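You operate a simulated robot arm through the tools that you are given. There is no shell and no other tool.

Carry out the task below with a simulated robot arm. There is one attempt and no reset: what you move stays moved.

## Task
Close the middle drawer of the microphone bench. Close the top drawer of the microphone bench. Press the scan button of the channel scanner three times. Put the large rose frame on the top of the long black case. Open the wide drawer of the uplight bench, fetch the large peach frame from there and set it on the lower shelf of the uplight bench, then shut the drawer. Put the small straw frame on the bench top beside the target board. Take the blue clip on the grey steel table and put it away on the long shelf under the air conditioner. Put the teal battery on the grey steel table away on the long shelf under the air conditioner. Close the bench drawer. Take the teal battery marked seventy-two and leave it on the orange cassette. Press the back button of the player three times. Press the check button of the module tester three times. Pull the drawer of the wood-topped cupboard open. The order is free.

It is judged by the outcome, as a careful person would: the job done as asked, and still so three seconds after it is handed in. It fails if anything else is knocked over, pushed out of place, dropped, spilled or broken.

## Robot
A 7-joint arm with a two-finger parallel gripper on a trunk, on a base that moves. Base frame: it is fixed to the floor where the robot stands at the start and does not move with it; the origin is under the middle of the robot, x ahead of it, y to its left, z up. Units: mm, degrees, N and s.
With the tool pointing down near the work surface it reaches from about 300 to 780 mm from the robot's upright axis, wherever it stands. Its first joint turns from -143.0 to 143.0 degrees. Places, roughly: back button of the player [-4200, 2000, 900]; bench drawer [3300, -800, 600]; bench top beside the target board (24x32 cm) [-1000, 7300, 860]; blue clip (4x4x4 cm) [3800, 7000, 800]; check button of the module tester [-4700, 3500, 900]; drawer of the wood-topped cupboard [-4800, 4000, 700]; large peach frame [1750, 5500, 500]; large rose frame [2000, 5250, 750]; long shelf under the air conditioner (14x88 cm) [-2680, 3040, 1100]; lower shelf of the uplight bench [1700, 5400, 300]; middle drawer of the microphone bench [800, 2300, 400]; orange cassette [0, -4250, 1000]; scan button of the channel scanner [300, 2100, 500]; small straw frame [3750, 6750, 750]; teal battery [3750, 7000, 750]; teal battery marked seventy-two [0, -4000, 1000]; top drawer of the microphone bench [800, 2300, 600]; top of the long black case [4000, 4200, 500]; wide drawer of the uplight bench [1800, 5300, 600]. Payload 1.57 kg.
The tool frame sits at the grasp point between the pads (the TCP): z along the fingers, y along the line on which they close. The tips reach 30 mm beyond it. Largest opening 80 mm; finger width 17, thickness 12; the body of the gripper, 40 by 82 mm, starts 80 mm behind the TCP.
Orientation is that of the tool frame in the base frame, as a unit quaternion [w, x, y, z]. With the fingers straight down and closing along the base's y, the tool's x points along the base's -x, its y along +y and its z along -z.

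## Interface
- The arm moves only by the tool apply_moves. Its argument "plan" is a list of rows, each an object (a shift or turn left out is 0, a gripper value left out holds the last) with "offset": the shift along the base's x, y, z in mm, a list of three; "delta_rot": the turn, a rotation vector about the base's x, y, z in degrees, a list of three; "gripper": the opening, from 0 (shut) to 1 (fully open). In form: [{"offset": [x, y, z], "delta_rot": [ax, ay, az], "gripper": gripper}, ...]. A call has 1 to 20 rows; each row shifts and turns the commanded pose from where the row before left it. A row lasts 0.2 s, in which the tool goes at most 50 mm and 8.6 degrees; a call with a longer step from one row to the next is refused whole, and so is a gripper value outside its range. Where a pose cannot be reached the arm comes as near as it can. A force on the tool above 40 N (or 10 N above the force at the start of the call, whichever is more), or a blocked arm, ends the call early, and 0.2 s more pass. The fingers move at their own pace (about 45 mm/s each) and stop on an object; they squeeze with about 43 N. The grip force told is the motor's: it shows also when the fingers shut on nothing. Time passes only in rows, and 0.2 s behind the last, so rows that do not move let the fingers close. The reply holds the time, the measured pose of the TCP, the force on the tool along the base axes, the opening and the grip force, in the units named above and with some noise, with the torque about the TCP (base axes, N m) and any sound that the robot's microphone picked up, and new pictures: "show" is both (left out), scene, wrist or none.
- Cameras (640 x 400 px; columns grow to the right, rows downward): "scene" is now at [43.4, 136.3, 1032.3]; the picture's right is [-0.15, -0.99, 0.00], its down [-0.39, 0.06, -0.92] and it looks along [0.91, -0.13, -0.39] (base axes); focal length 288 px, centre (320, 200). "wrist" rides on the gripper at [72, -7, -122] in the tool frame; the picture's right is [0.09, 1.00, 0.00], its down [-0.84, 0.08, -0.54] and it looks along [-0.54, 0.05, 0.84] (tool axes); focal length 238 px, centre (320, 200). There is no depth. A picture from a camera that has moved, and an enlarged one, comes with that camera's place and axes in the base frame and with its lens.
- lift_body(by): slides the trunk up (or, below 0, down) by that many mm; the arm and the scene camera ride with it, the base frame stays. It gives what a move gives, with no picture.
- roll_base(legs): drives the robot by 1 to 6 legs, each [ahead, left, turn to the left] in mm, mm and degrees, along the robot's own axes; the way and the turn of a leg run together, so that a leg with both is an arc; at most 1500 mm and 180 degrees a leg. The arm and the cameras ride along, it lands a little off, and it stops where it bumps. It gives what a move gives, and a new picture of the scene camera.
- pan_tilt(pan, tilt): turns the head with the scene camera to pan (to the left, within 155 degrees either way) and tilt (down, from -29 to 69), counted from straight ahead of the robot. It gives what a move gives, and a new picture of the scene camera.
- inspect(camera, box): a new picture of the part [left, top, right, bottom] of that camera's present view, enlarged. No time passes.
- job_done(): hands the job in; it is judged then, once.

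Nothing tells you exact positions but the pictures and the camera data. Unless the task says otherwise, let go and move clear before handing in.

The tools are called after "Emit:" by a JSON object that holds its "fn" and its "kwargs". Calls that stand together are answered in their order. apply_moves: Moves the arm, as the interface text tells. Its arguments: {"type":"object","properties":{"plan":{"type":"array"},"show":{"type":"string","enum":["both","scene","wrist","none"]}},"required":["plan"]} The other tools are called the same way: lift_body (by) moves the trunk up or down; roll_base (legs) drives the base; pan_tilt (pan, tilt) turns the head that bears the scene camera; inspect (camera, box) takes an enlarged picture of a part of a camera's view; job_done () hands the job in.

At the start:

```text
time: 0.0
tool_pos: [605.7, 229.8, 667.7]
tool_rot: [0.0, 0.001, 1.0, 0.0]
contact_force: [0.5, -0.2, -0.1]
torque: [0.02, -0.04, 0.01]
width: 79.7
grasp_force: 0.1
trunk travel left (down, up): [-100.0, 110.0]
robot x, y, heading: [0.5, 0.7, 0.0]
head pan, tilt (commanded): [-8.4, 22.9]
```

scene: 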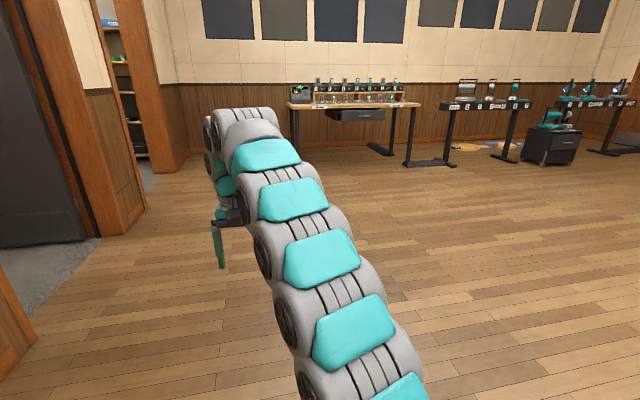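
wrist: 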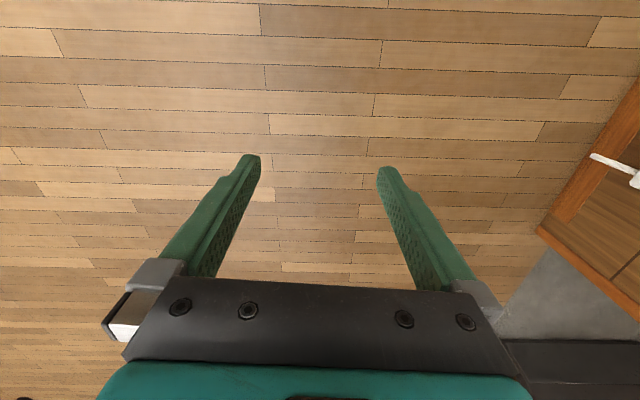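

I see a large room with benches ahead and a doorway on the left; the arm is stretched out in front. I'll look around first to get the layout before driving.

Emit:
{"fn": "pan_tilt", "kwargs": {"pan": 60, "tilt": 20}}

Emit:
{"fn": "pan_tilt", "kwargs": {"pan": 120, "tilt": 20}}

Emit:
{"fn": "pan_tilt", "kwargs": {"pan": -60, "tilt": 20}}

Emit:
{"fn": "pan_tilt", "kwargs": {"pan": -120, "tilt": 20}}

```text
time: 1.4
tool_pos: [605.9, 229.4, 667.8]
tool_rot: [0.0, 0.0, 1.0, -0.001]
contact_force: [0.1, 0.2, 0.5]
torque: [-0.01, -0.06, 0.0]
width: 79.7
grasp_force: 0.1
trunk travel left (down, up): [-100.0, 110.0]
robot x, y, heading: [-2.8, -2.8, -0.1]
head pan, tilt (commanded): [60.0, 20.0]
camera scene: at [-1.6, 230.4, 1037.0], right [0.87, -0.5, 0.0], down [-0.17, -0.3, -0.94], along [0.47, 0.81, -0.34], focal length 288 px, centre (320, 200)
```

scene: 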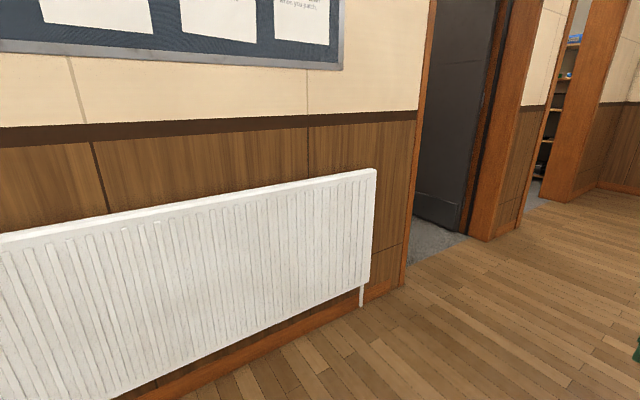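

```text
time: 2.7
tool_pos: [606.6, 228.9, 666.6]
tool_rot: [0.0, 0.001, 1.0, 0.0]
contact_force: [-0.1, 0.1, 0.3]
torque: [0.01, -0.01, 0.02]
width: 80.1
grasp_force: 0.1
trunk travel left (down, up): [-100.0, 110.0]
robot x, y, heading: [4.0, 1.4, 0.2]
head pan, tilt (commanded): [120.0, 20.0]
camera scene: at [-94.8, 230.5, 1037.0], right [0.87, 0.5, 0.0], down [0.17, -0.3, -0.94], along [-0.47, 0.81, -0.34], focal length 288 px, centre (320, 200)
```

scene: 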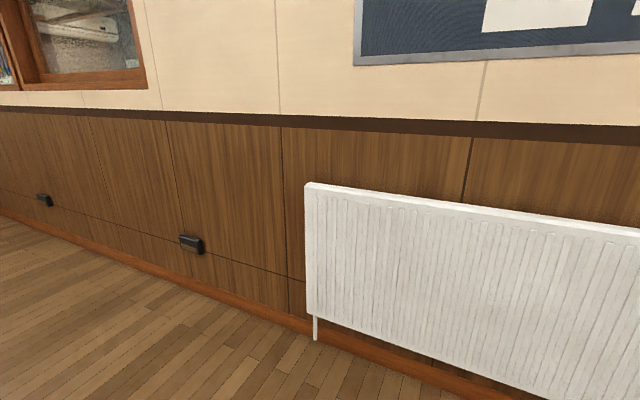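

```text
time: 5.4
tool_pos: [605.8, 229.1, 667.5]
tool_rot: [0.0, 0.0, 1.0, 0.0]
contact_force: [0.3, -0.3, 0.9]
torque: [-0.01, 0.01, -0.02]
width: 79.9
grasp_force: 0.0
trunk travel left (down, up): [-100.0, 110.0]
robot x, y, heading: [1.3, -0.8, -0.1]
head pan, tilt (commanded): [-60.0, 20.0]
camera scene: at [-1.7, 69.2, 1037.0], right [-0.87, -0.5, 0.0], down [-0.17, 0.3, -0.94], along [0.47, -0.81, -0.34], focal length 288 px, centre (320, 200)
```

scene: 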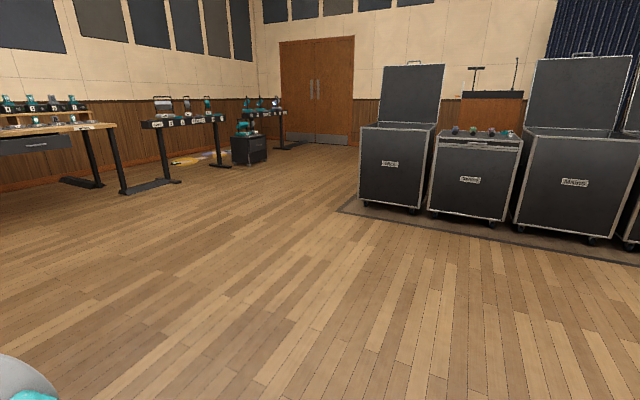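

```text
time: 6.7
tool_pos: [605.5, 229.5, 667.7]
tool_rot: [0.0, 0.0, 1.0, 0.001]
contact_force: [0.1, 0.8, -0.3]
torque: [0.01, 0.02, 0.03]
width: 80.0
grasp_force: 0.0
trunk travel left (down, up): [-100.0, 110.0]
robot x, y, heading: [1.9, 0.4, -0.1]
head pan, tilt (commanded): [-120.0, 20.0]
camera scene: at [-94.8, 69.2, 1037.0], right [-0.87, 0.5, 0.0], down [0.17, 0.3, -0.94], along [-0.47, -0.81, -0.34], focal length 288 px, centre (320, 200)
```

scene: 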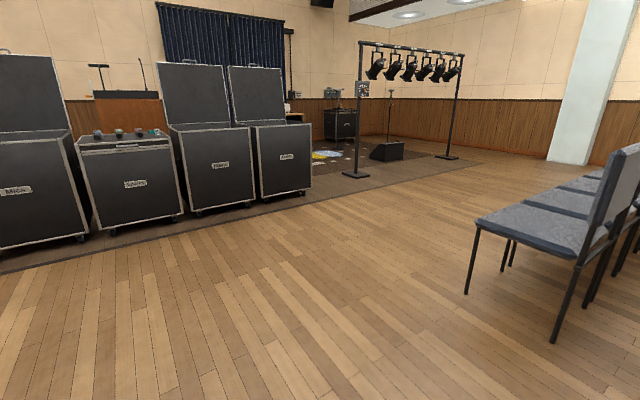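

The room has workbenches ahead, flight cases to the right, and doorways on the left wall. The bench drawer at (3300,-800) is the nearest job ahead; I'll look at it more closely.

Emit:
{"fn": "pan_tilt", "kwargs": {"pan": -14, "tilt": 15}}

Emit:
{"fn": "inspect", "kwargs": {"camera": "scene", "box": [200, 80, 400, 205]}}

Emit:
{"fn": "inspect", "kwargs": {"camera": "scene", "box": [400, 60, 640, 210]}}

```text
time: 8.5
tool_pos: [607.0, 228.2, 667.5]
tool_rot: [0.0, -0.001, 1.0, 0.0]
contact_force: [0.6, 0.4, -0.2]
torque: [0.01, 0.0, 0.0]
width: 80.0
grasp_force: 0.0
trunk travel left (down, up): [-100.0, 110.0]
robot x, y, heading: [-3.2, -2.3, -0.1]
head pan, tilt (commanded): [-14.0, 15.0]
camera scene: at [42.4, 127.2, 1045.1], right [-0.24, -0.97, 0.0], down [-0.25, 0.06, -0.97], along [0.94, -0.23, -0.26], focal length 288 px, centre (320, 200)
```

scene: 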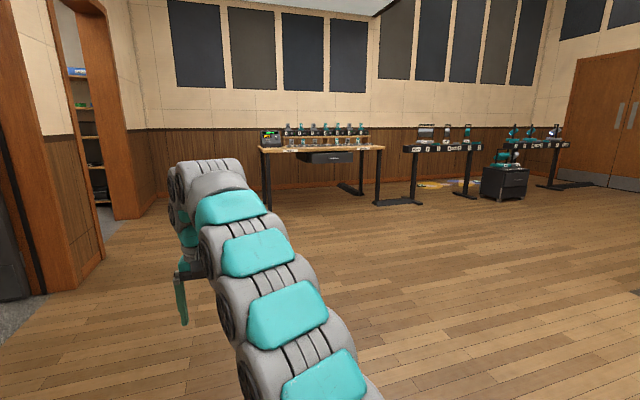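

```text
3.20 times, centred on (300, 142) of scene
camera zoom: at [42.4, 127.2, 1045.1], right [-0.24, -0.97, 0.0], down [-0.25, 0.06, -0.97], along [0.94, -0.23, -0.26], focal length 922 px, centre (384, 384)
```

zoom: 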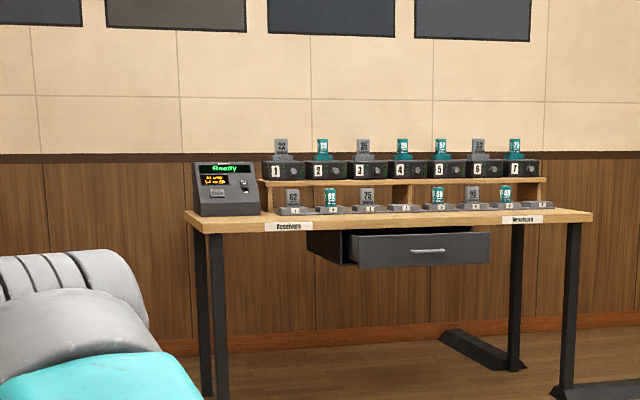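

```text
2.67 times, centred on (520, 135) of scene
camera zoom: at [42.4, 127.2, 1045.1], right [-0.24, -0.97, 0.0], down [-0.25, 0.06, -0.97], along [0.94, -0.23, -0.26], focal length 768 px, centre (-213, 373)
```

zoom: 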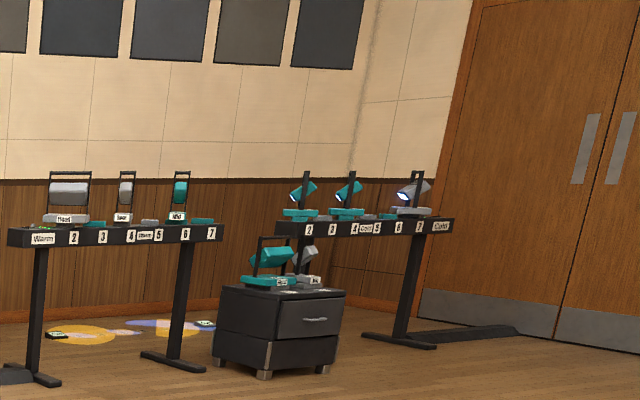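

The bench with the open black drawer is ahead, with its face at roughly x≈3300, z≈640. I'll drive to stand in front of it and look.

Emit:
{"fn": "roll_base", "kwargs": {"legs": [[1200, -500, 0], [1200, -500, 0]]}}

Emit:
{"fn": "pan_tilt", "kwargs": {"pan": 0, "tilt": 30}}

```text
time: 20.9
tool_pos: [2919.2, -837.6, 667.7]
tool_rot: [0.001, 0.018, 1.0, 0.0]
contact_force: [0.6, 0.5, 0.2]
torque: [0.01, -0.01, 0.0]
width: 80.3
grasp_force: 0.0
trunk travel left (down, up): [-100.0, 110.0]
robot x, y, heading: [2302.0, -1046.8, -1.9]
head pan, tilt (commanded): [-14.0, 15.0]
camera scene: at [2351.9, -917.9, 1045.1], right [-0.28, -0.96, 0.0], down [-0.25, 0.07, -0.97], along [0.93, -0.27, -0.26], focal length 288 px, centre (320, 200)
```

scene: 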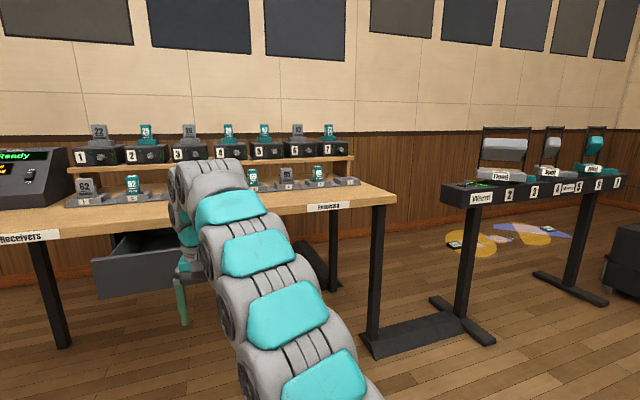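

```text
time: 21.6
tool_pos: [2918.3, -837.3, 668.0]
tool_rot: [0.0, 0.018, 1.0, 0.0]
contact_force: [-0.9, -1.1, 0.1]
torque: [-0.02, 0.03, -0.02]
width: 80.0
grasp_force: 0.0
trunk travel left (down, up): [-100.0, 110.0]
robot x, y, heading: [2307.6, -1044.4, -2.2]
head pan, tilt (commanded): [0.0, 30.0]
camera scene: at [2352.6, -895.4, 1021.0], right [-0.04, -1.0, 0.0], down [-0.5, 0.02, -0.87], along [0.87, -0.03, -0.5], focal length 288 px, centre (320, 200)
```

scene: 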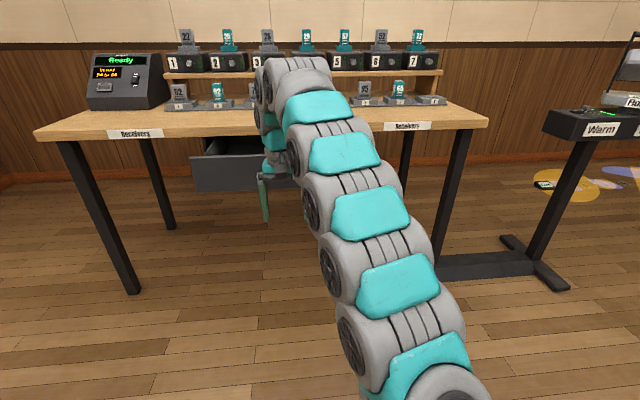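

The drawer face is about 230 mm ahead of the fingers. I'll close the fingers and turn the tool to point forward, then push low on the face.

Emit:
{"fn": "apply_moves", "kwargs": {"plan": [{"delta_rot": [0, -8.4, 0], "gripper": 0}, {"delta_rot": [0, -8.4, 0]}, {"delta_rot": [0, -8.4, 0]}, {"delta_rot": [0, -8.4, 0]}, {"delta_rot": [0, -8.4, 0]}, {"delta_rot": [0, -8.4, 0]}, {"delta_rot": [0, -8.4, 0]}, {"delta_rot": [0, -8.4, 0]}, {"delta_rot": [0, -8.4, 0]}, {"delta_rot": [0, -8.4, 0]}, {"delta_rot": [0, -6, 0]}, {"offset": [0, 0, -20]}]}}

```text
time: 24.2
tool_pos: [2920.0, -842.6, 648.1]
tool_rot: [0.706, 0.019, 0.708, 0.013]
contact_force: [0.0, -0.4, 0.3]
torque: [0.01, 0.0, -0.04]
width: 0.0
grasp_force: 21.1
trunk travel left (down, up): [-100.0, 110.0]
robot x, y, heading: [2306.3, -1043.2, -2.1]
head pan, tilt (commanded): [0.0, 30.0]
camera scene: at [2352.5, -895.3, 1020.9], right [-0.04, -1.0, 0.0], down [-0.5, 0.02, -0.87], along [0.87, -0.03, -0.5], focal length 288 px, centre (320, 200)
camera wrist: at [2797.4, -846.1, 574.8], right [0.01, 1.0, -0.05], down [-0.54, 0.04, 0.84], along [0.84, 0.02, 0.54], focal length 238 px, centre (320, 200)
```

scene: 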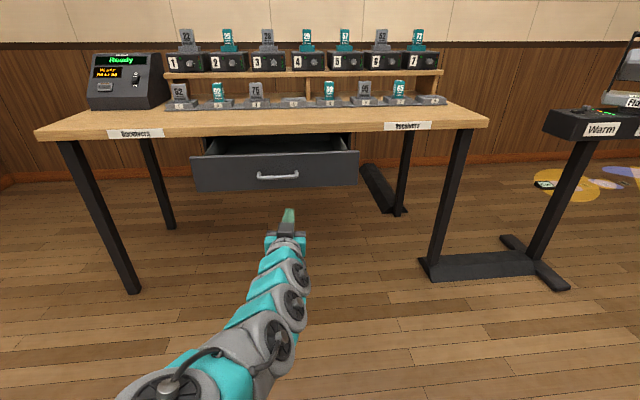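
wrist: 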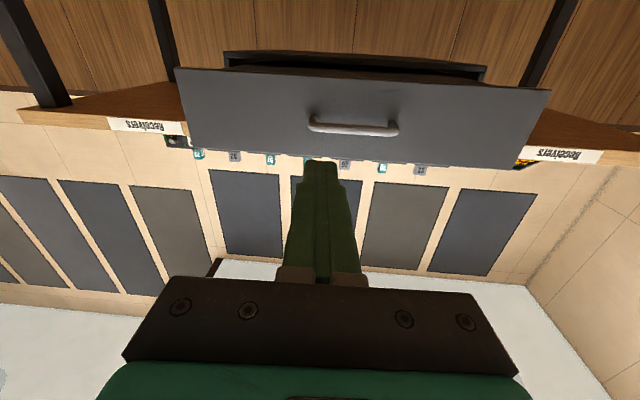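

The arm points forward at the drawer; its handle is near (3116,-800,663), with the face around x≈3145. I'll set the height below the handle and roll ahead a bit, then push.

Emit:
{"fn": "apply_moves", "kwargs": {"plan": [{"offset": [0, 38, -17]}, {"offset": [0, 0, 0]}], "show": "none"}}

Emit:
{"fn": "roll_base", "kwargs": {"legs": [[150, 0, 0]]}}

```text
time: 24.8
tool_pos: [2918.3, -799.9, 632.3]
tool_rot: [0.709, 0.011, 0.705, 0.015]
contact_force: [0.5, -0.5, -0.1]
torque: [-0.01, -0.02, 0.01]
width: 0.0
grasp_force: 21.1
trunk travel left (down, up): [-100.0, 110.0]
robot x, y, heading: [2299.0, -1045.5, -2.4]
head pan, tilt (commanded): [0.0, 30.0]
```

```text
time: 26.2
tool_pos: [3069.9, -802.7, 631.1]
tool_rot: [0.707, 0.011, 0.707, 0.014]
contact_force: [0.3, -0.5, -0.4]
torque: [-0.01, -0.01, 0.0]
width: 0.0
grasp_force: 21.1
trunk travel left (down, up): [-100.0, 110.0]
robot x, y, heading: [2457.9, -1050.3, -2.0]
head pan, tilt (commanded): [0.0, 30.0]
camera scene: at [2504.8, -900.5, 1020.9], right [-0.03, -1.0, 0.0], down [-0.5, 0.02, -0.87], along [0.87, -0.03, -0.5], focal length 288 px, centre (320, 200)
```

scene: 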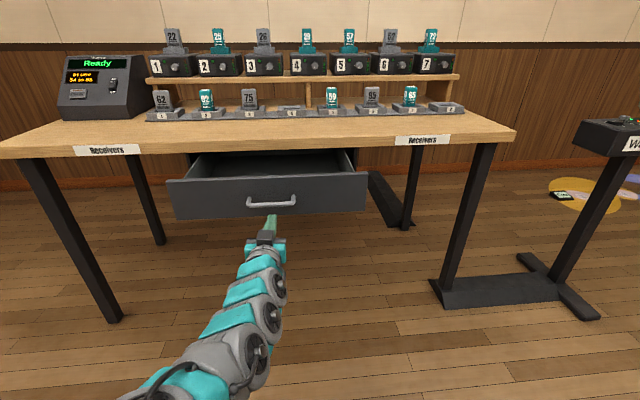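

The fingertip sits just short of the face under the handle. I'll push forward now in small steps.

Emit:
{"fn": "apply_moves", "kwargs": {"plan": [{"offset": [20, 0, 0]}, {"offset": [20, 0, 0]}, {"offset": [20, 0, 0]}, {"offset": [20, 0, 0]}, {"offset": [20, 0, 0]}, {"offset": [20, 0, 0]}, {"offset": [20, 0, 0]}]}}

```text
time: 27.8
tool_pos: [3210.2, -801.6, 631.6]
tool_rot: [0.707, 0.011, 0.707, 0.013]
contact_force: [-0.5, 0.6, 0.7]
torque: [-0.02, 0.0, 0.0]
width: 0.2
grasp_force: 21.4
trunk travel left (down, up): [-100.0, 110.0]
robot x, y, heading: [2461.1, -1047.7, -2.2]
head pan, tilt (commanded): [0.0, 30.0]
camera scene: at [2504.9, -900.4, 1020.9], right [-0.03, -1.0, 0.0], down [-0.5, 0.02, -0.87], along [0.87, -0.03, -0.5], focal length 288 px, centre (320, 200)
camera wrist: at [3089.0, -807.1, 558.5], right [0.0, 1.0, -0.06], down [-0.54, 0.05, 0.84], along [0.84, 0.03, 0.54], focal length 238 px, centre (320, 200)
```

scene: 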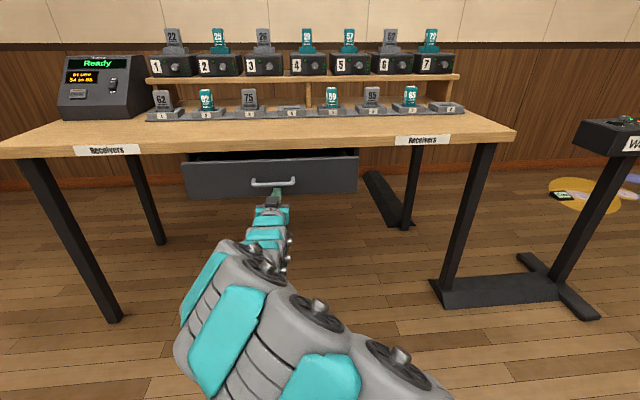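
wrist: 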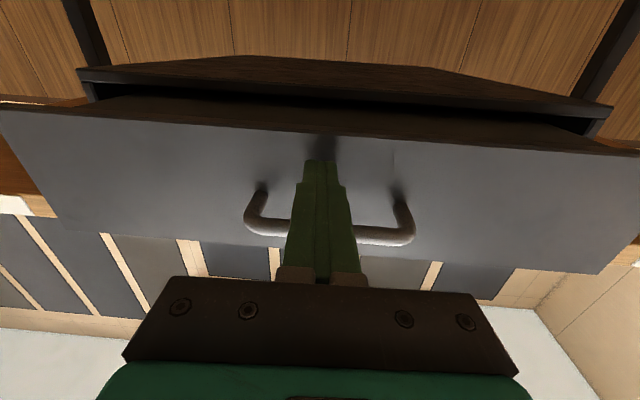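

The drawer is moving in with little force. I'll keep pushing.

Emit:
{"fn": "apply_moves", "kwargs": {"plan": [{"offset": [15, 0, 0]}, {"offset": [15, 0, 0]}, {"offset": [15, 0, 0]}, {"offset": [15, 0, 0]}, {"offset": [15, 0, 0]}, {"offset": [15, 0, 0]}]}}

```text
time: 29.2
tool_pos: [3289.7, -802.5, 631.9]
tool_rot: [0.706, 0.012, 0.708, 0.015]
contact_force: [-34.1, -8.9, 1.3]
torque: [0.02, -0.01, 0.09]
width: 0.0
grasp_force: 21.2
trunk travel left (down, up): [-100.0, 110.0]
robot x, y, heading: [2459.3, -1050.1, -1.5]
head pan, tilt (commanded): [0.0, 30.0]
stopped in row 6: the force on the tool passed its limit at 92 N (the readings are from after the stop); the commanded pose is now the measured one
camera scene: at [2503.0, -900.9, 1021.0], right [-0.03, -1.0, 0.0], down [-0.5, 0.02, -0.87], along [0.87, -0.03, -0.5], focal length 288 px, centre (320, 200)
camera wrist: at [3168.6, -807.1, 559.4], right [-0.01, 1.0, -0.06], down [-0.54, 0.04, 0.84], along [0.84, 0.03, 0.54], focal length 238 px, centre (320, 200)
```

scene: 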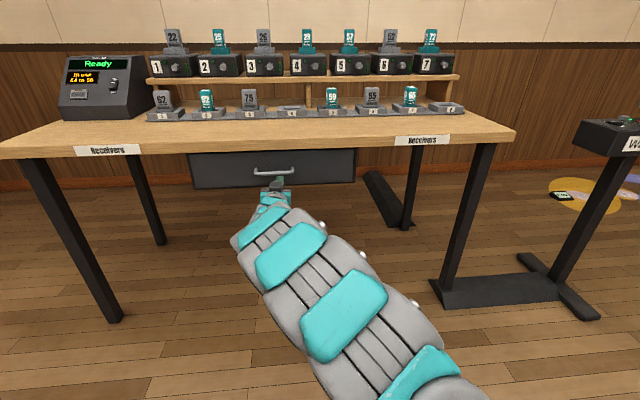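
wrist: 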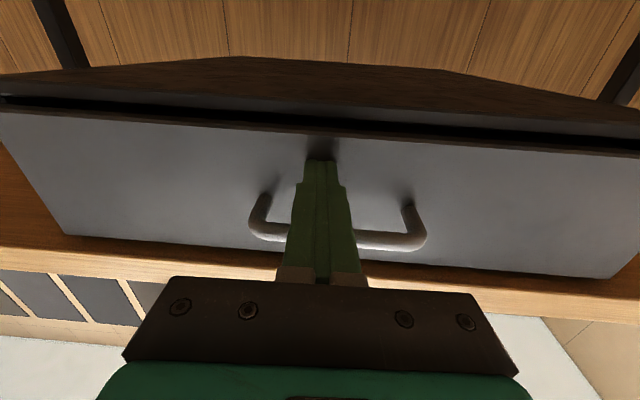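

The push met a hard stop at 92 N, so the drawer should be home. I'll inspect the seam to confirm.

Emit:
{"fn": "inspect", "kwargs": {"camera": "wrist", "box": [0, 50, 320, 250]}}

Emit:
{"fn": "inspect", "kwargs": {"camera": "scene", "box": [160, 120, 380, 257]}}

```text
2.00 times, centred on (160, 150) of wrist
camera zoom: at [3168.6, -807.1, 559.4], right [-0.01, 1.0, -0.06], down [-0.54, 0.04, 0.84], along [0.84, 0.03, 0.54], focal length 477 px, centre (640, 300)
```

zoom: 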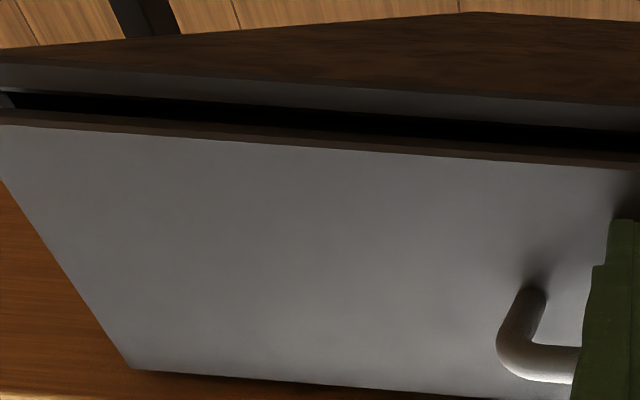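

```text
2.91 times, centred on (270, 188) of scene
camera zoom: at [2503.0, -900.9, 1021.0], right [-0.03, -1.0, 0.0], down [-0.5, 0.02, -0.87], along [0.87, -0.03, -0.5], focal length 838 px, centre (466, 234)
```

zoom: 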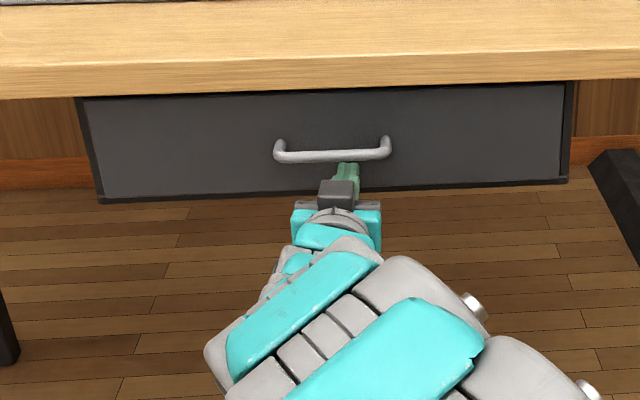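

The face looks nearly flush, with the case frame showing around it. I'll give one more firm push to make sure it is fully home.

Emit:
{"fn": "apply_moves", "kwargs": {"plan": [{"offset": [-6, 0, 0]}, {"offset": [0, 0, 0]}, {"offset": [5, 0, 0]}, {"offset": [5, 0, 0]}, {"offset": [5, 0, 0]}, {"offset": [5, 0, 0]}], "show": "none"}}

```text
time: 30.1
tool_pos: [3289.7, -800.7, 629.8]
tool_rot: [0.705, 0.011, 0.709, 0.015]
contact_force: [-27.8, -7.8, 0.8]
torque: [0.01, -0.05, 0.05]
width: 0.0
grasp_force: 21.3
trunk travel left (down, up): [-100.0, 110.0]
robot x, y, heading: [2457.4, -1049.7, -1.6]
head pan, tilt (commanded): [0.0, 30.0]
stopped in row 4: the force on the tool passed its limit at 66 N (the readings are from after the stop); the commanded pose is now the measured one
```

The drawer stopped solidly at the same spot again, so it is closed. I'll back the base off, retract the arm, and look toward the lectern area at (0,-4000).

Emit:
{"fn": "roll_base", "kwargs": {"legs": [[-350, 0, 0]]}}

Emit:
{"fn": "apply_moves", "kwargs": {"plan": [{"offset": [-45, -20, 15]}, {"offset": [-45, -20, 15]}, {"offset": [-45, -20, 15]}, {"offset": [-45, -20, 15]}, {"offset": [-45, -20, 15], "delta_rot": [0, 8.4, 0]}, {"delta_rot": [0, 8.4, 0]}, {"delta_rot": [0, 8.4, 0]}, {"delta_rot": [0, 8.4, 0]}, {"delta_rot": [0, 8.4, 0]}, {"delta_rot": [0, 8.4, 0]}, {"delta_rot": [0, 8.4, 0]}, {"delta_rot": [0, 8.4, 0]}, {"delta_rot": [0, 8.4, 0]}, {"delta_rot": [0, 8.4, 0]}, {"delta_rot": [0, 6, 0]}, {"offset": [0, 0, 0]}], "show": "scene"}}

Emit:
{"fn": "pan_tilt", "kwargs": {"pan": -110, "tilt": 12}}

```text
time: 32.3
tool_pos: [2948.0, -787.9, 629.1]
tool_rot: [0.704, 0.01, 0.709, 0.016]
contact_force: [-0.1, -0.1, 0.6]
torque: [-0.02, 0.0, 0.02]
width: 0.1
grasp_force: 21.4
trunk travel left (down, up): [-100.0, 110.0]
robot x, y, heading: [2115.9, -1040.7, -1.9]
head pan, tilt (commanded): [0.0, 30.0]
camera scene: at [2160.4, -890.0, 1020.9], right [-0.03, -1.0, 0.0], down [-0.5, 0.01, -0.87], along [0.87, -0.02, -0.5], focal length 288 px, centre (320, 200)
```

scene: 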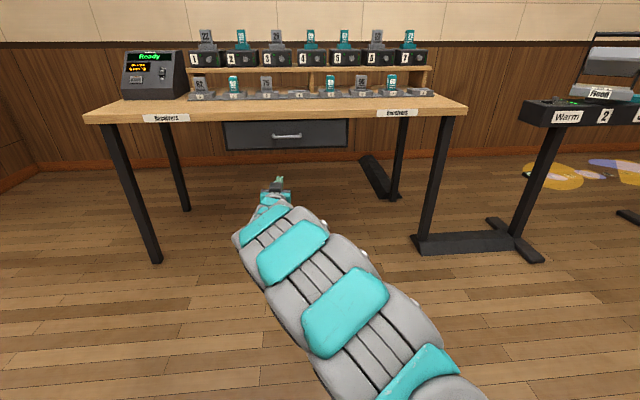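

```text
refused: row 1 steps farther than a row can; nothing moved
```

```text
time: 34.2
tool_pos: [2947.4, -787.4, 627.7]
tool_rot: [0.705, 0.01, 0.709, 0.015]
contact_force: [0.2, -0.6, -0.4]
torque: [0.02, -0.01, -0.02]
width: 0.0
grasp_force: 21.9
trunk travel left (down, up): [-100.0, 110.0]
robot x, y, heading: [2116.4, -1037.2, -1.5]
head pan, tilt (commanded): [-110.0, 12.0]
camera scene: at [2035.7, -974.1, 1050.0], right [-0.93, 0.37, 0.0], down [0.08, 0.19, -0.98], along [-0.36, -0.91, -0.21], focal length 288 px, centre (320, 200)
```

scene: 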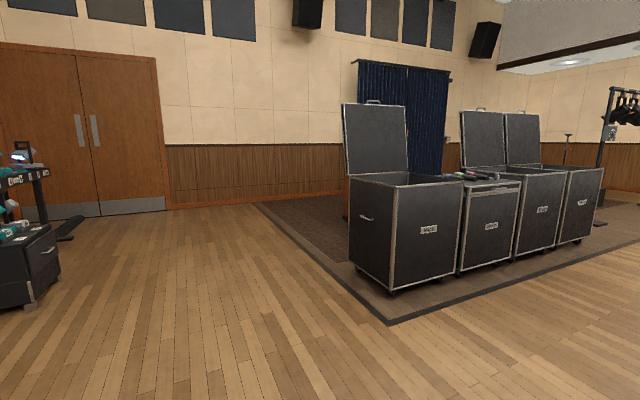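

The drawer looks closed in the far view. I'll retract the arm with shorter steps, then drive around the end of the flight cases to reach the lectern behind them.

Emit:
{"fn": "apply_moves", "kwargs": {"plan": [{"offset": [-44, -10, 10]}, {"offset": [-44, -10, 10]}, {"offset": [-44, -10, 10]}, {"offset": [-44, -10, 10]}, {"offset": [-44, -10, 10]}, {"offset": [-44, -10, 10]}, {"offset": [-40, -10, 10], "delta_rot": [0, 8.4, 0]}, {"offset": [0, 0, 10], "delta_rot": [0, 8.4, 0]}, {"offset": [0, 0, 10], "delta_rot": [0, 8.4, 0]}, {"offset": [0, 0, 10], "delta_rot": [0, 8.4, 0]}, {"offset": [0, 0, 10], "delta_rot": [0, 8.4, 0]}, {"offset": [0, 0, 10], "delta_rot": [0, 8.4, 0]}, {"offset": [0, 0, 10], "delta_rot": [0, 8.4, 0]}, {"delta_rot": [0, 8.4, 0]}, {"delta_rot": [0, 8.4, 0]}, {"delta_rot": [0, 8.4, 0]}, {"delta_rot": [0, 6, 0]}], "show": "none"}}

Emit:
{"fn": "roll_base", "kwargs": {"legs": [[0, -1000, 0], [0, -1000, 0]]}}

```text
time: 36.2
tool_pos: [2663.9, -824.0, 620.7]
tool_rot: [0.445, 0.074, 0.885, 0.117]
contact_force: [-0.4, -0.6, 0.0]
torque: [-0.01, -0.01, -0.02]
width: 0.1
grasp_force: 21.3
out of reach, approached as far as the arm can: row 6
trunk travel left (down, up): [-100.0, 110.0]
robot x, y, heading: [2119.3, -1040.7, -1.3]
head pan, tilt (commanded): [-110.0, 12.0]
stopped in row 9: the arm was blocked; the commanded pose is now the measured one
```

```text
time: 46.5
tool_pos: [2616.3, -2908.9, 625.3]
tool_rot: [0.447, 0.082, 0.883, 0.119]
contact_force: [-0.7, 0.0, -0.1]
torque: [-0.01, -0.01, 0.02]
width: 0.1
grasp_force: 21.4
trunk travel left (down, up): [-100.0, 110.0]
robot x, y, heading: [2063.9, -3120.4, -2.4]
head pan, tilt (commanded): [-110.0, 12.0]
camera scene: at [1984.0, -3053.0, 1050.0], right [-0.91, 0.42, 0.0], down [0.09, 0.19, -0.98], along [-0.41, -0.89, -0.21], focal length 288 px, centre (320, 200)
```

scene: 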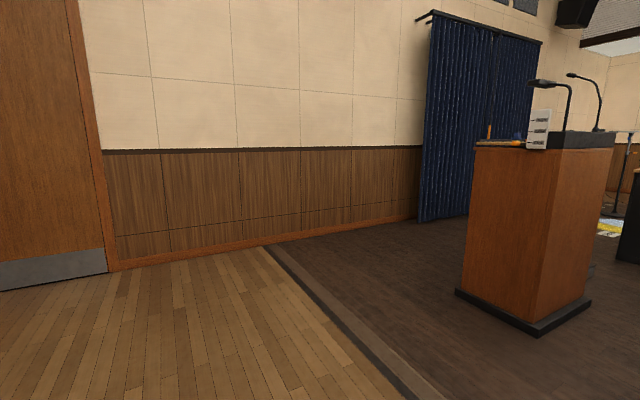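

I see the lectern now, with an orange item on its slanted top and a charger-like device beside it. I'll zoom in.

Emit:
{"fn": "inspect", "kwargs": {"camera": "scene", "box": [440, 60, 640, 185]}}

```text
3.20 times, centred on (540, 122) of scene
camera zoom: at [1984.0, -3053.0, 1050.0], right [-0.91, 0.42, 0.0], down [0.09, 0.19, -0.98], along [-0.41, -0.89, -0.21], focal length 922 px, centre (-384, 448)
```

zoom: 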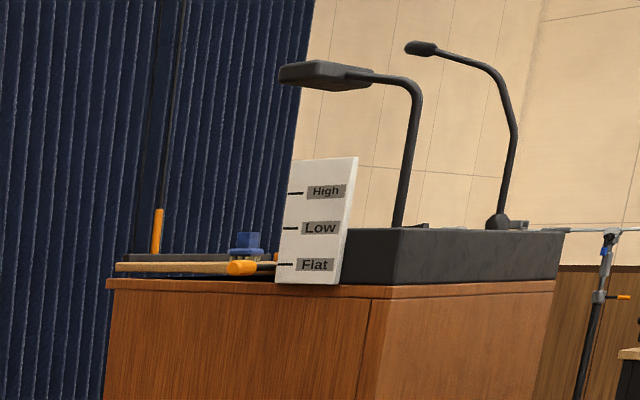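

The lectern spans roughly x −300..310, y −3815..−4335, and its open working side faces −y (the curtain). I'll go round to that side and face it.

Emit:
{"fn": "roll_base", "kwargs": {"legs": [[-350, -900, 0], [-350, -900, 0], [0, 0, 92]]}}

Emit:
{"fn": "lift_body", "kwargs": {"by": 105}}

Emit:
{"fn": "pan_tilt", "kwargs": {"pan": 55, "tilt": 15}}

```text
time: 59.9
tool_pos: [1090.8, -4331.7, 624.2]
tool_rot: [0.214, -0.593, 0.66, 0.409]
contact_force: [-0.1, -0.4, -0.6]
torque: [-0.03, 0.0, 0.01]
width: 0.3
grasp_force: 20.9
trunk travel left (down, up): [-100.0, 110.0]
robot x, y, heading: [1346.0, -4866.3, 92.1]
head pan, tilt (commanded): [-110.0, 12.0]
camera scene: at [1285.5, -4950.8, 1050.0], right [-0.31, -0.95, 0.0], down [-0.2, 0.07, -0.98], along [0.93, -0.31, -0.21], focal length 288 px, centre (320, 200)
```

scene: 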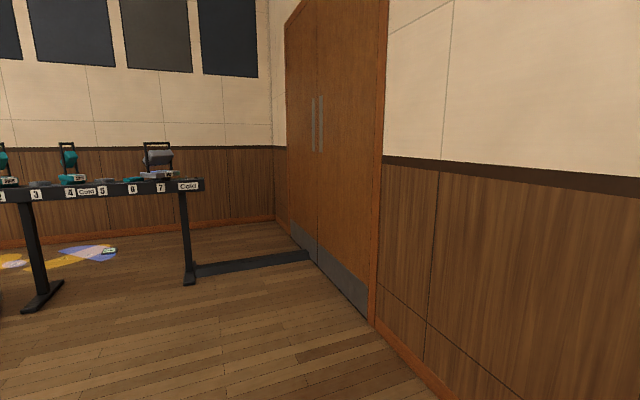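

```text
time: 61.3
tool_pos: [1090.4, -4332.2, 727.7]
tool_rot: [0.212, -0.593, 0.66, 0.409]
contact_force: [-0.5, -0.3, 0.2]
torque: [0.0, 0.01, -0.01]
width: 0.1
grasp_force: 20.8
trunk travel left (down, up): [-205.0, 5.0]
robot x, y, heading: [1341.7, -4864.3, 92.6]
head pan, tilt (commanded): [-110.0, 12.0]
```

```text
time: 63.8
tool_pos: [1091.5, -4330.6, 727.7]
tool_rot: [0.214, -0.593, 0.662, 0.407]
contact_force: [0.9, 0.2, 0.4]
torque: [0.01, -0.02, -0.04]
width: 0.1
grasp_force: 21.1
trunk travel left (down, up): [-205.0, 5.0]
robot x, y, heading: [1347.5, -4865.8, 92.1]
head pan, tilt (commanded): [55.0, 15.0]
camera scene: at [1287.1, -4945.9, 1150.1], right [-0.26, -0.97, 0.0], down [-0.25, 0.07, -0.97], along [0.93, -0.25, -0.26], focal length 288 px, centre (320, 200)
```

scene: 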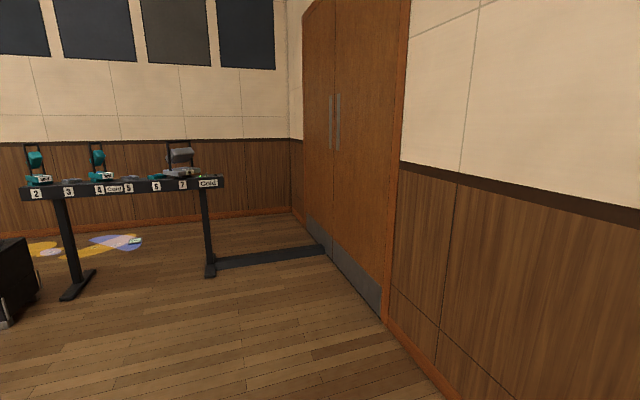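

The head hasn't swung round as commanded; I'll ask again.

Emit:
{"fn": "pan_tilt", "kwargs": {"pan": 60, "tilt": 15}}

```text
time: 64.5
tool_pos: [1091.3, -4331.0, 728.1]
tool_rot: [0.213, -0.593, 0.661, 0.407]
contact_force: [0.0, -0.1, 0.6]
torque: [-0.02, -0.04, 0.0]
width: 0.1
grasp_force: 21.3
trunk travel left (down, up): [-205.0, 5.0]
robot x, y, heading: [1344.7, -4866.8, 92.2]
head pan, tilt (commanded): [60.0, 15.0]
camera scene: at [1287.3, -4945.2, 1150.1], right [-0.25, -0.97, 0.0], down [-0.25, 0.07, -0.97], along [0.93, -0.25, -0.26], focal length 288 px, centre (320, 200)
```

scene: 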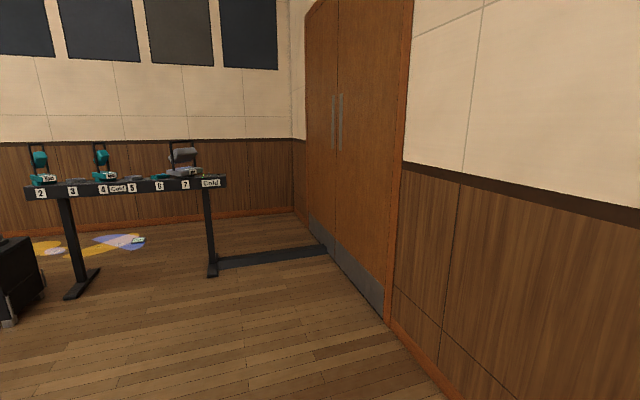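

The raised elbow of the retracted arm seems to block the head. I'll put the arm back into its starting shape (tool down, about 605 mm ahead) and try again.

Emit:
{"fn": "apply_moves", "kwargs": {"plan": [{"offset": [3, 20, 10], "delta_rot": [-7.47, -2.33, 0.82]}, {"offset": [3, 20, 10], "delta_rot": [-7.47, -2.33, 0.82]}, {"offset": [3, 20, 10], "delta_rot": [-7.47, -2.33, 0.82]}, {"offset": [3, 10, 10], "delta_rot": [-7.47, -2.33, 0.82]}, {"offset": [3, 10, 5], "delta_rot": [-7.47, -2.33, 0.82]}, {"offset": [3, 0, 0], "delta_rot": [-7.47, -2.33, 0.82]}, {"offset": [3, 0, 0], "delta_rot": [-7.47, -2.33, 0.82]}], "show": "none"}}

Emit:
{"fn": "pan_tilt", "kwargs": {"pan": 60, "tilt": 15}}

```text
time: 66.0
tool_pos: [1113.2, -4254.1, 762.9]
tool_rot: [-0.001, -0.706, 0.708, 0.001]
contact_force: [-0.2, -0.4, -0.1]
torque: [0.03, 0.02, 0.0]
width: 0.1
grasp_force: 21.8
out of reach, approached as far as the arm can: row 7
trunk travel left (down, up): [-205.0, 5.0]
robot x, y, heading: [1343.6, -4863.7, 92.3]
head pan, tilt (commanded): [60.0, 15.0]
```

```text
time: 66.7
tool_pos: [1110.7, -4255.1, 763.3]
tool_rot: [-0.001, 0.707, -0.707, -0.002]
contact_force: [-1.0, 0.7, -0.5]
torque: [-0.02, 0.0, 0.01]
width: 0.0
grasp_force: 20.7
trunk travel left (down, up): [-205.0, 5.0]
robot x, y, heading: [1343.8, -4868.8, 92.5]
head pan, tilt (commanded): [60.0, 15.0]
camera scene: at [1114.3, -4877.9, 1150.1], right [0.47, 0.89, 0.0], down [0.23, -0.12, -0.97], along [-0.85, 0.45, -0.26], focal length 288 px, centre (320, 200)
```

scene: 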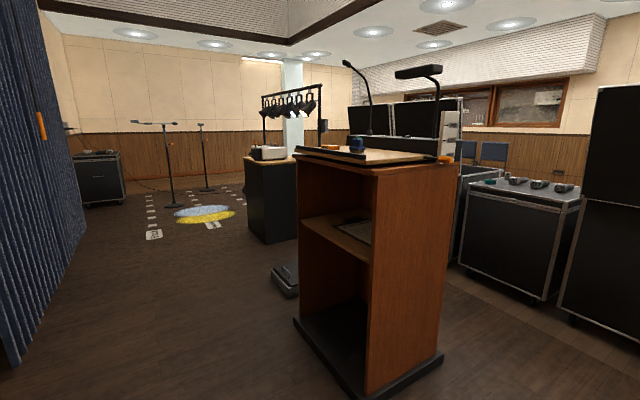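

Now the lectern's working side is in view. I'll zoom on its top.

Emit:
{"fn": "inspect", "kwargs": {"camera": "scene", "box": [290, 60, 490, 185]}}

Emit:
{"fn": "inspect", "kwargs": {"camera": "scene", "box": [450, 150, 610, 250]}}

```text
3.20 times, centred on (390, 122) of scene
camera zoom: at [1114.3, -4877.9, 1150.1], right [0.47, 0.89, 0.0], down [0.23, -0.12, -0.97], along [-0.85, 0.45, -0.26], focal length 922 px, centre (96, 448)
```

zoom: 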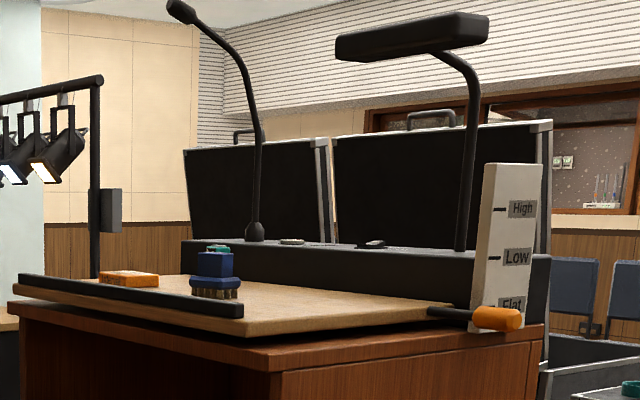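

```text
4.00 times, centred on (530, 200) of scene
camera zoom: at [1114.3, -4877.9, 1150.1], right [0.47, 0.89, 0.0], down [0.23, -0.12, -0.97], along [-0.85, 0.45, -0.26], focal length 1152 px, centre (-520, 200)
```

zoom: 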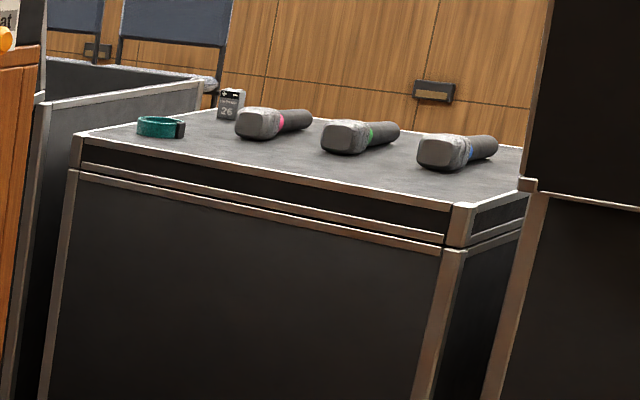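

The top is a slanted board with a front rail, the orange cassette near the rail, a blue brush, and something teal behind the brush; an orange lever sits at the right. I'll raise the arm clear before moving alongside.

Emit:
{"fn": "apply_moves", "kwargs": {"plan": [{"offset": [0, 0, 45]}, {"offset": [0, 0, 45]}, {"offset": [0, 0, 45]}, {"offset": [0, 0, 45]}, {"offset": [0, 0, 45]}, {"offset": [0, 0, 45]}, {"offset": [0, 0, 45]}, {"offset": [0, 0, 45]}, {"offset": [0, -20, 20]}], "show": "scene"}}

```text
time: 68.7
tool_pos: [1130.2, -4301.8, 811.2]
tool_rot: [0.0, 0.707, -0.707, -0.002]
contact_force: [0.2, -1.3, -0.7]
torque: [0.0, -0.01, 0.0]
width: 0.1
grasp_force: 21.2
out of reach, approached as far as the arm can: row 1, 2, 3, 4, 5, 6, 7, 8
trunk travel left (down, up): [-205.0, 5.0]
robot x, y, heading: [1342.0, -4864.0, 92.3]
head pan, tilt (commanded): [60.0, 15.0]
camera scene: at [1114.3, -4877.9, 1150.1], right [0.47, 0.89, 0.0], down [0.23, -0.12, -0.97], along [-0.85, 0.45, -0.26], focal length 288 px, centre (320, 200)
```

scene: 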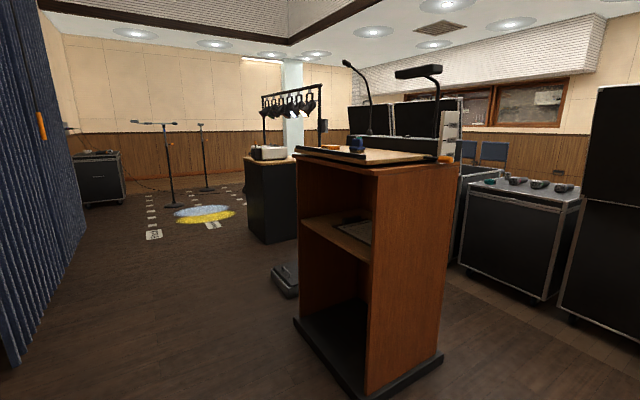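

With the tool straight down the arm tops out around z 811. I'll tilt the tool to point forward-down and see how high it can get.

Emit:
{"fn": "apply_moves", "kwargs": {"plan": [{"offset": [0, 0, 0], "delta_rot": [8.4, 0, 0]}, {"delta_rot": [8.4, 0, 0]}, {"delta_rot": [8.4, 0, 0]}, {"delta_rot": [8.4, 0, 0]}, {"delta_rot": [8.4, 0, 0]}, {"offset": [0, 0, 40]}, {"offset": [0, 0, 40]}, {"offset": [0, 0, 40]}, {"offset": [0, 0, 40]}, {"offset": [0, 0, 40]}, {"offset": [0, 0, 40]}, {"offset": [0, 0, 40]}, {"offset": [0, 0, 40]}], "show": "scene"}}

```text
time: 71.5
tool_pos: [1131.5, -4299.4, 1072.1]
tool_rot: [-0.253, 0.661, -0.659, -0.256]
contact_force: [-0.2, 0.1, -0.6]
torque: [0.0, 0.01, 0.04]
width: 0.0
grasp_force: 21.3
out of reach, approached as far as the arm can: row 12, 13
trunk travel left (down, up): [-205.0, 5.0]
robot x, y, heading: [1345.6, -4866.3, 92.4]
head pan, tilt (commanded): [60.0, 15.0]
camera scene: at [1114.4, -4877.9, 1150.1], right [0.47, 0.89, 0.0], down [0.23, -0.12, -0.97], along [-0.85, 0.45, -0.26], focal length 288 px, centre (320, 200)
```

scene: 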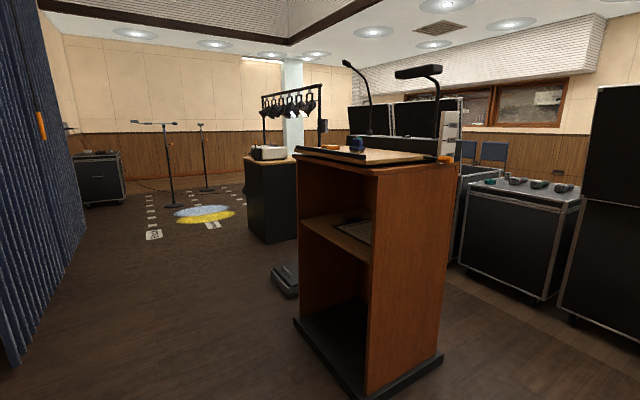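

With the tool tilted about 42° it reaches z≈1070, which is enough for the lectern top (≈1000). I'll back off a little and slide left to stand square in front of the lectern.

Emit:
{"fn": "roll_base", "kwargs": {"legs": [[-100, 0, 0], [0, 1150, -2.3]]}}

Emit:
{"fn": "pan_tilt", "kwargs": {"pan": 0, "tilt": 22}}

```text
time: 78.1
tool_pos: [18.9, -4401.2, 1070.5]
tool_rot: [0.26, -0.641, 0.678, 0.248]
contact_force: [-0.3, -0.3, -0.3]
torque: [0.0, 0.04, 0.01]
width: 0.0
grasp_force: 21.5
trunk travel left (down, up): [-205.0, 5.0]
robot x, y, heading: [197.6, -4977.4, 88.7]
head pan, tilt (commanded): [60.0, 15.0]
camera scene: at [-31.9, -4976.9, 1150.1], right [0.52, 0.86, 0.0], down [0.22, -0.13, -0.97], along [-0.83, 0.5, -0.26], focal length 288 px, centre (320, 200)
```

scene: 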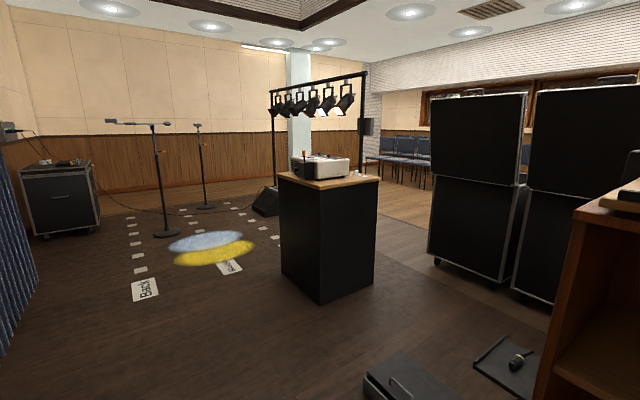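

```text
time: 79.4
tool_pos: [20.1, -4399.7, 1071.6]
tool_rot: [0.262, -0.64, 0.679, 0.248]
contact_force: [-0.3, 0.7, 0.4]
torque: [0.01, 0.0, 0.01]
width: 0.0
grasp_force: 21.1
trunk travel left (down, up): [-205.0, 5.0]
robot x, y, heading: [199.0, -4977.8, 88.7]
head pan, tilt (commanded): [0.0, 22.0]
camera scene: at [49.8, -4932.4, 1138.7], right [1.0, -0.02, 0.0], down [-0.01, -0.37, -0.93], along [0.02, 0.93, -0.37], focal length 288 px, centre (320, 200)
```

scene: 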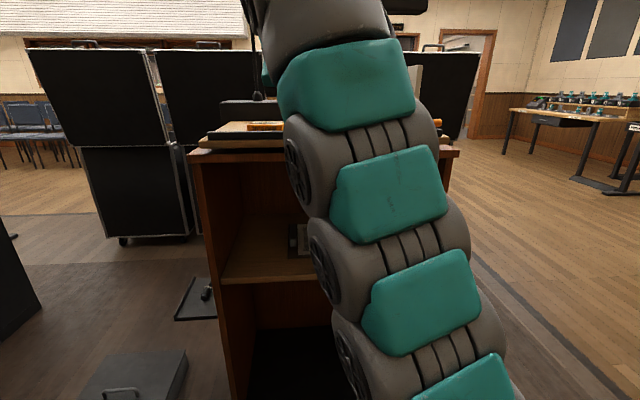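

The arm hides the scene view here; I'll check the wrist camera.

Emit:
{"fn": "inspect", "kwargs": {"camera": "wrist", "box": [0, 0, 640, 400]}}

```text
1.00 times, centred on (320, 200) of wrist (not enlarged: the box is as wide or as high as the picture)
camera zoom: at [18.8, -4536.6, 1113.7], right [-1.0, -0.01, -0.06], down [-0.06, 0.26, 0.96], along [0.0, 0.97, -0.26], focal length 238 px, centre (320, 200)
```

zoom: 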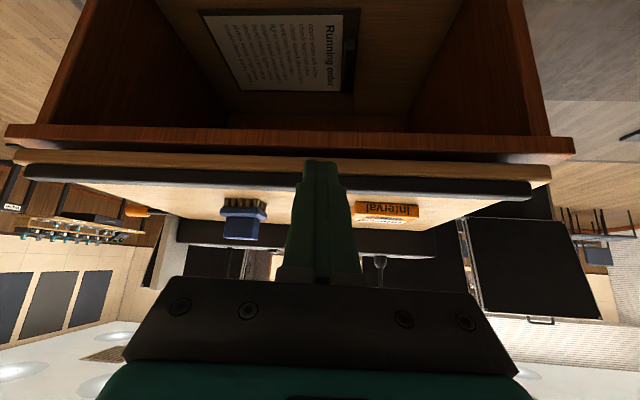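

The orange cassette (labelled "Interval") and blue brush lie on the board; the teal item seems to be further back on the dark console. I'll swing the arm to the right to free the head camera's view.

Emit:
{"fn": "apply_moves", "kwargs": {"plan": [{"offset": [45, -5, 0]}, {"offset": [45, -5, 0]}, {"offset": [45, -5, 0]}, {"offset": [45, 0, 0]}, {"offset": [45, 0, 0]}, {"offset": [45, 0, 0]}, {"offset": [45, 0, 0]}, {"offset": [45, 0, 0]}], "show": "scene"}}

```text
time: 81.2
tool_pos: [377.7, -4414.7, 1071.4]
tool_rot: [0.262, -0.64, 0.679, 0.247]
contact_force: [0.4, -0.5, -0.3]
torque: [0.0, -0.01, -0.02]
width: 0.1
grasp_force: 21.0
trunk travel left (down, up): [-205.0, 5.0]
robot x, y, heading: [198.8, -4979.8, 89.0]
head pan, tilt (commanded): [0.0, 22.0]
camera scene: at [49.9, -4932.5, 1138.7], right [1.0, -0.02, 0.0], down [-0.01, -0.37, -0.93], along [0.02, 0.93, -0.37], focal length 288 px, centre (320, 200)
```

scene: 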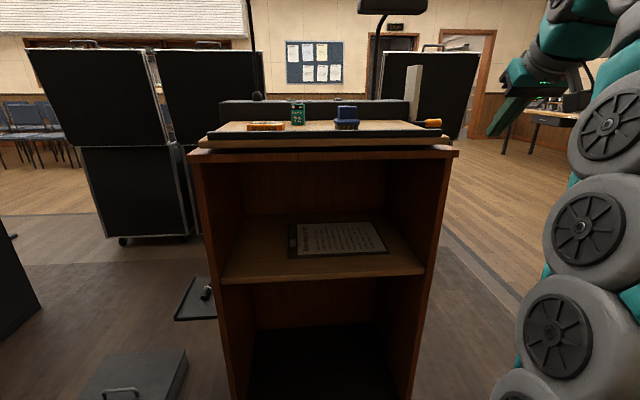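

Emit:
{"fn": "inspect", "kwargs": {"camera": "scene", "box": [192, 70, 352, 170]}}

Emit:
{"fn": "inspect", "kwargs": {"camera": "scene", "box": [340, 60, 500, 160]}}

```text
4.00 times, centred on (272, 120) of scene
camera zoom: at [49.9, -4932.5, 1138.7], right [1.0, -0.02, 0.0], down [-0.01, -0.37, -0.93], along [0.02, 0.93, -0.37], focal length 1152 px, centre (512, 520)
```

zoom: 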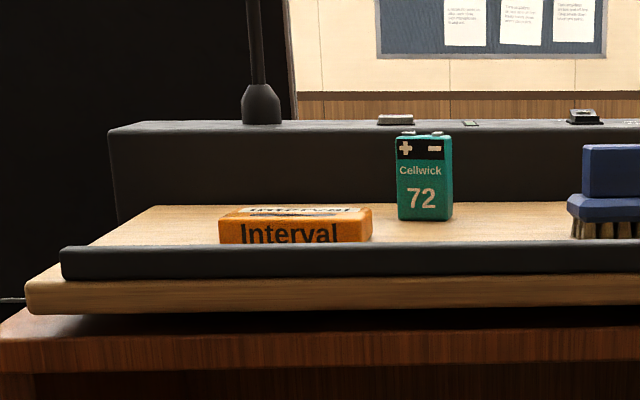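

```text
4.00 times, centred on (420, 110) of scene
camera zoom: at [49.9, -4932.5, 1138.7], right [1.0, -0.02, 0.0], down [-0.01, -0.37, -0.93], along [0.02, 0.93, -0.37], focal length 1152 px, centre (-80, 560)
```

zoom: 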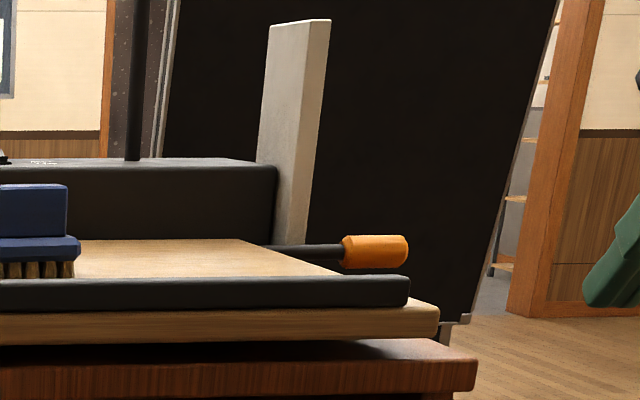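

Now it's clear: the teal battery "72" stands at about (7,−4100), bottom z≈1032, and the orange cassette lies at about (−68,−4206), top z≈1048. I'll bring the tool back left, retract and raise it, so that I can drive closer above the rail.

Emit:
{"fn": "apply_moves", "kwargs": {"plan": [{"offset": [-45, -10, 0]}, {"offset": [-45, -10, 0]}, {"offset": [-45, -10, 5]}, {"offset": [-45, -10, 5]}, {"offset": [-45, -10, 5]}, {"offset": [-45, -10, 10]}, {"offset": [-45, -10, 10]}, {"offset": [-45, 0, 10]}, {"offset": [0, 0, 10], "gripper": 0.9}, {"offset": [0, 0, 10]}], "show": "none"}}

```text
time: 83.4
tool_pos: [37.3, -4479.8, 1102.6]
tool_rot: [0.261, -0.641, 0.678, 0.248]
contact_force: [-0.6, 0.5, 0.5]
torque: [-0.02, 0.0, 0.01]
width: 49.9
grasp_force: 0.0
out of reach, approached as far as the arm can: row 8, 9, 10
trunk travel left (down, up): [-205.0, 5.0]
robot x, y, heading: [198.2, -4975.2, 89.0]
head pan, tilt (commanded): [0.0, 22.0]
```

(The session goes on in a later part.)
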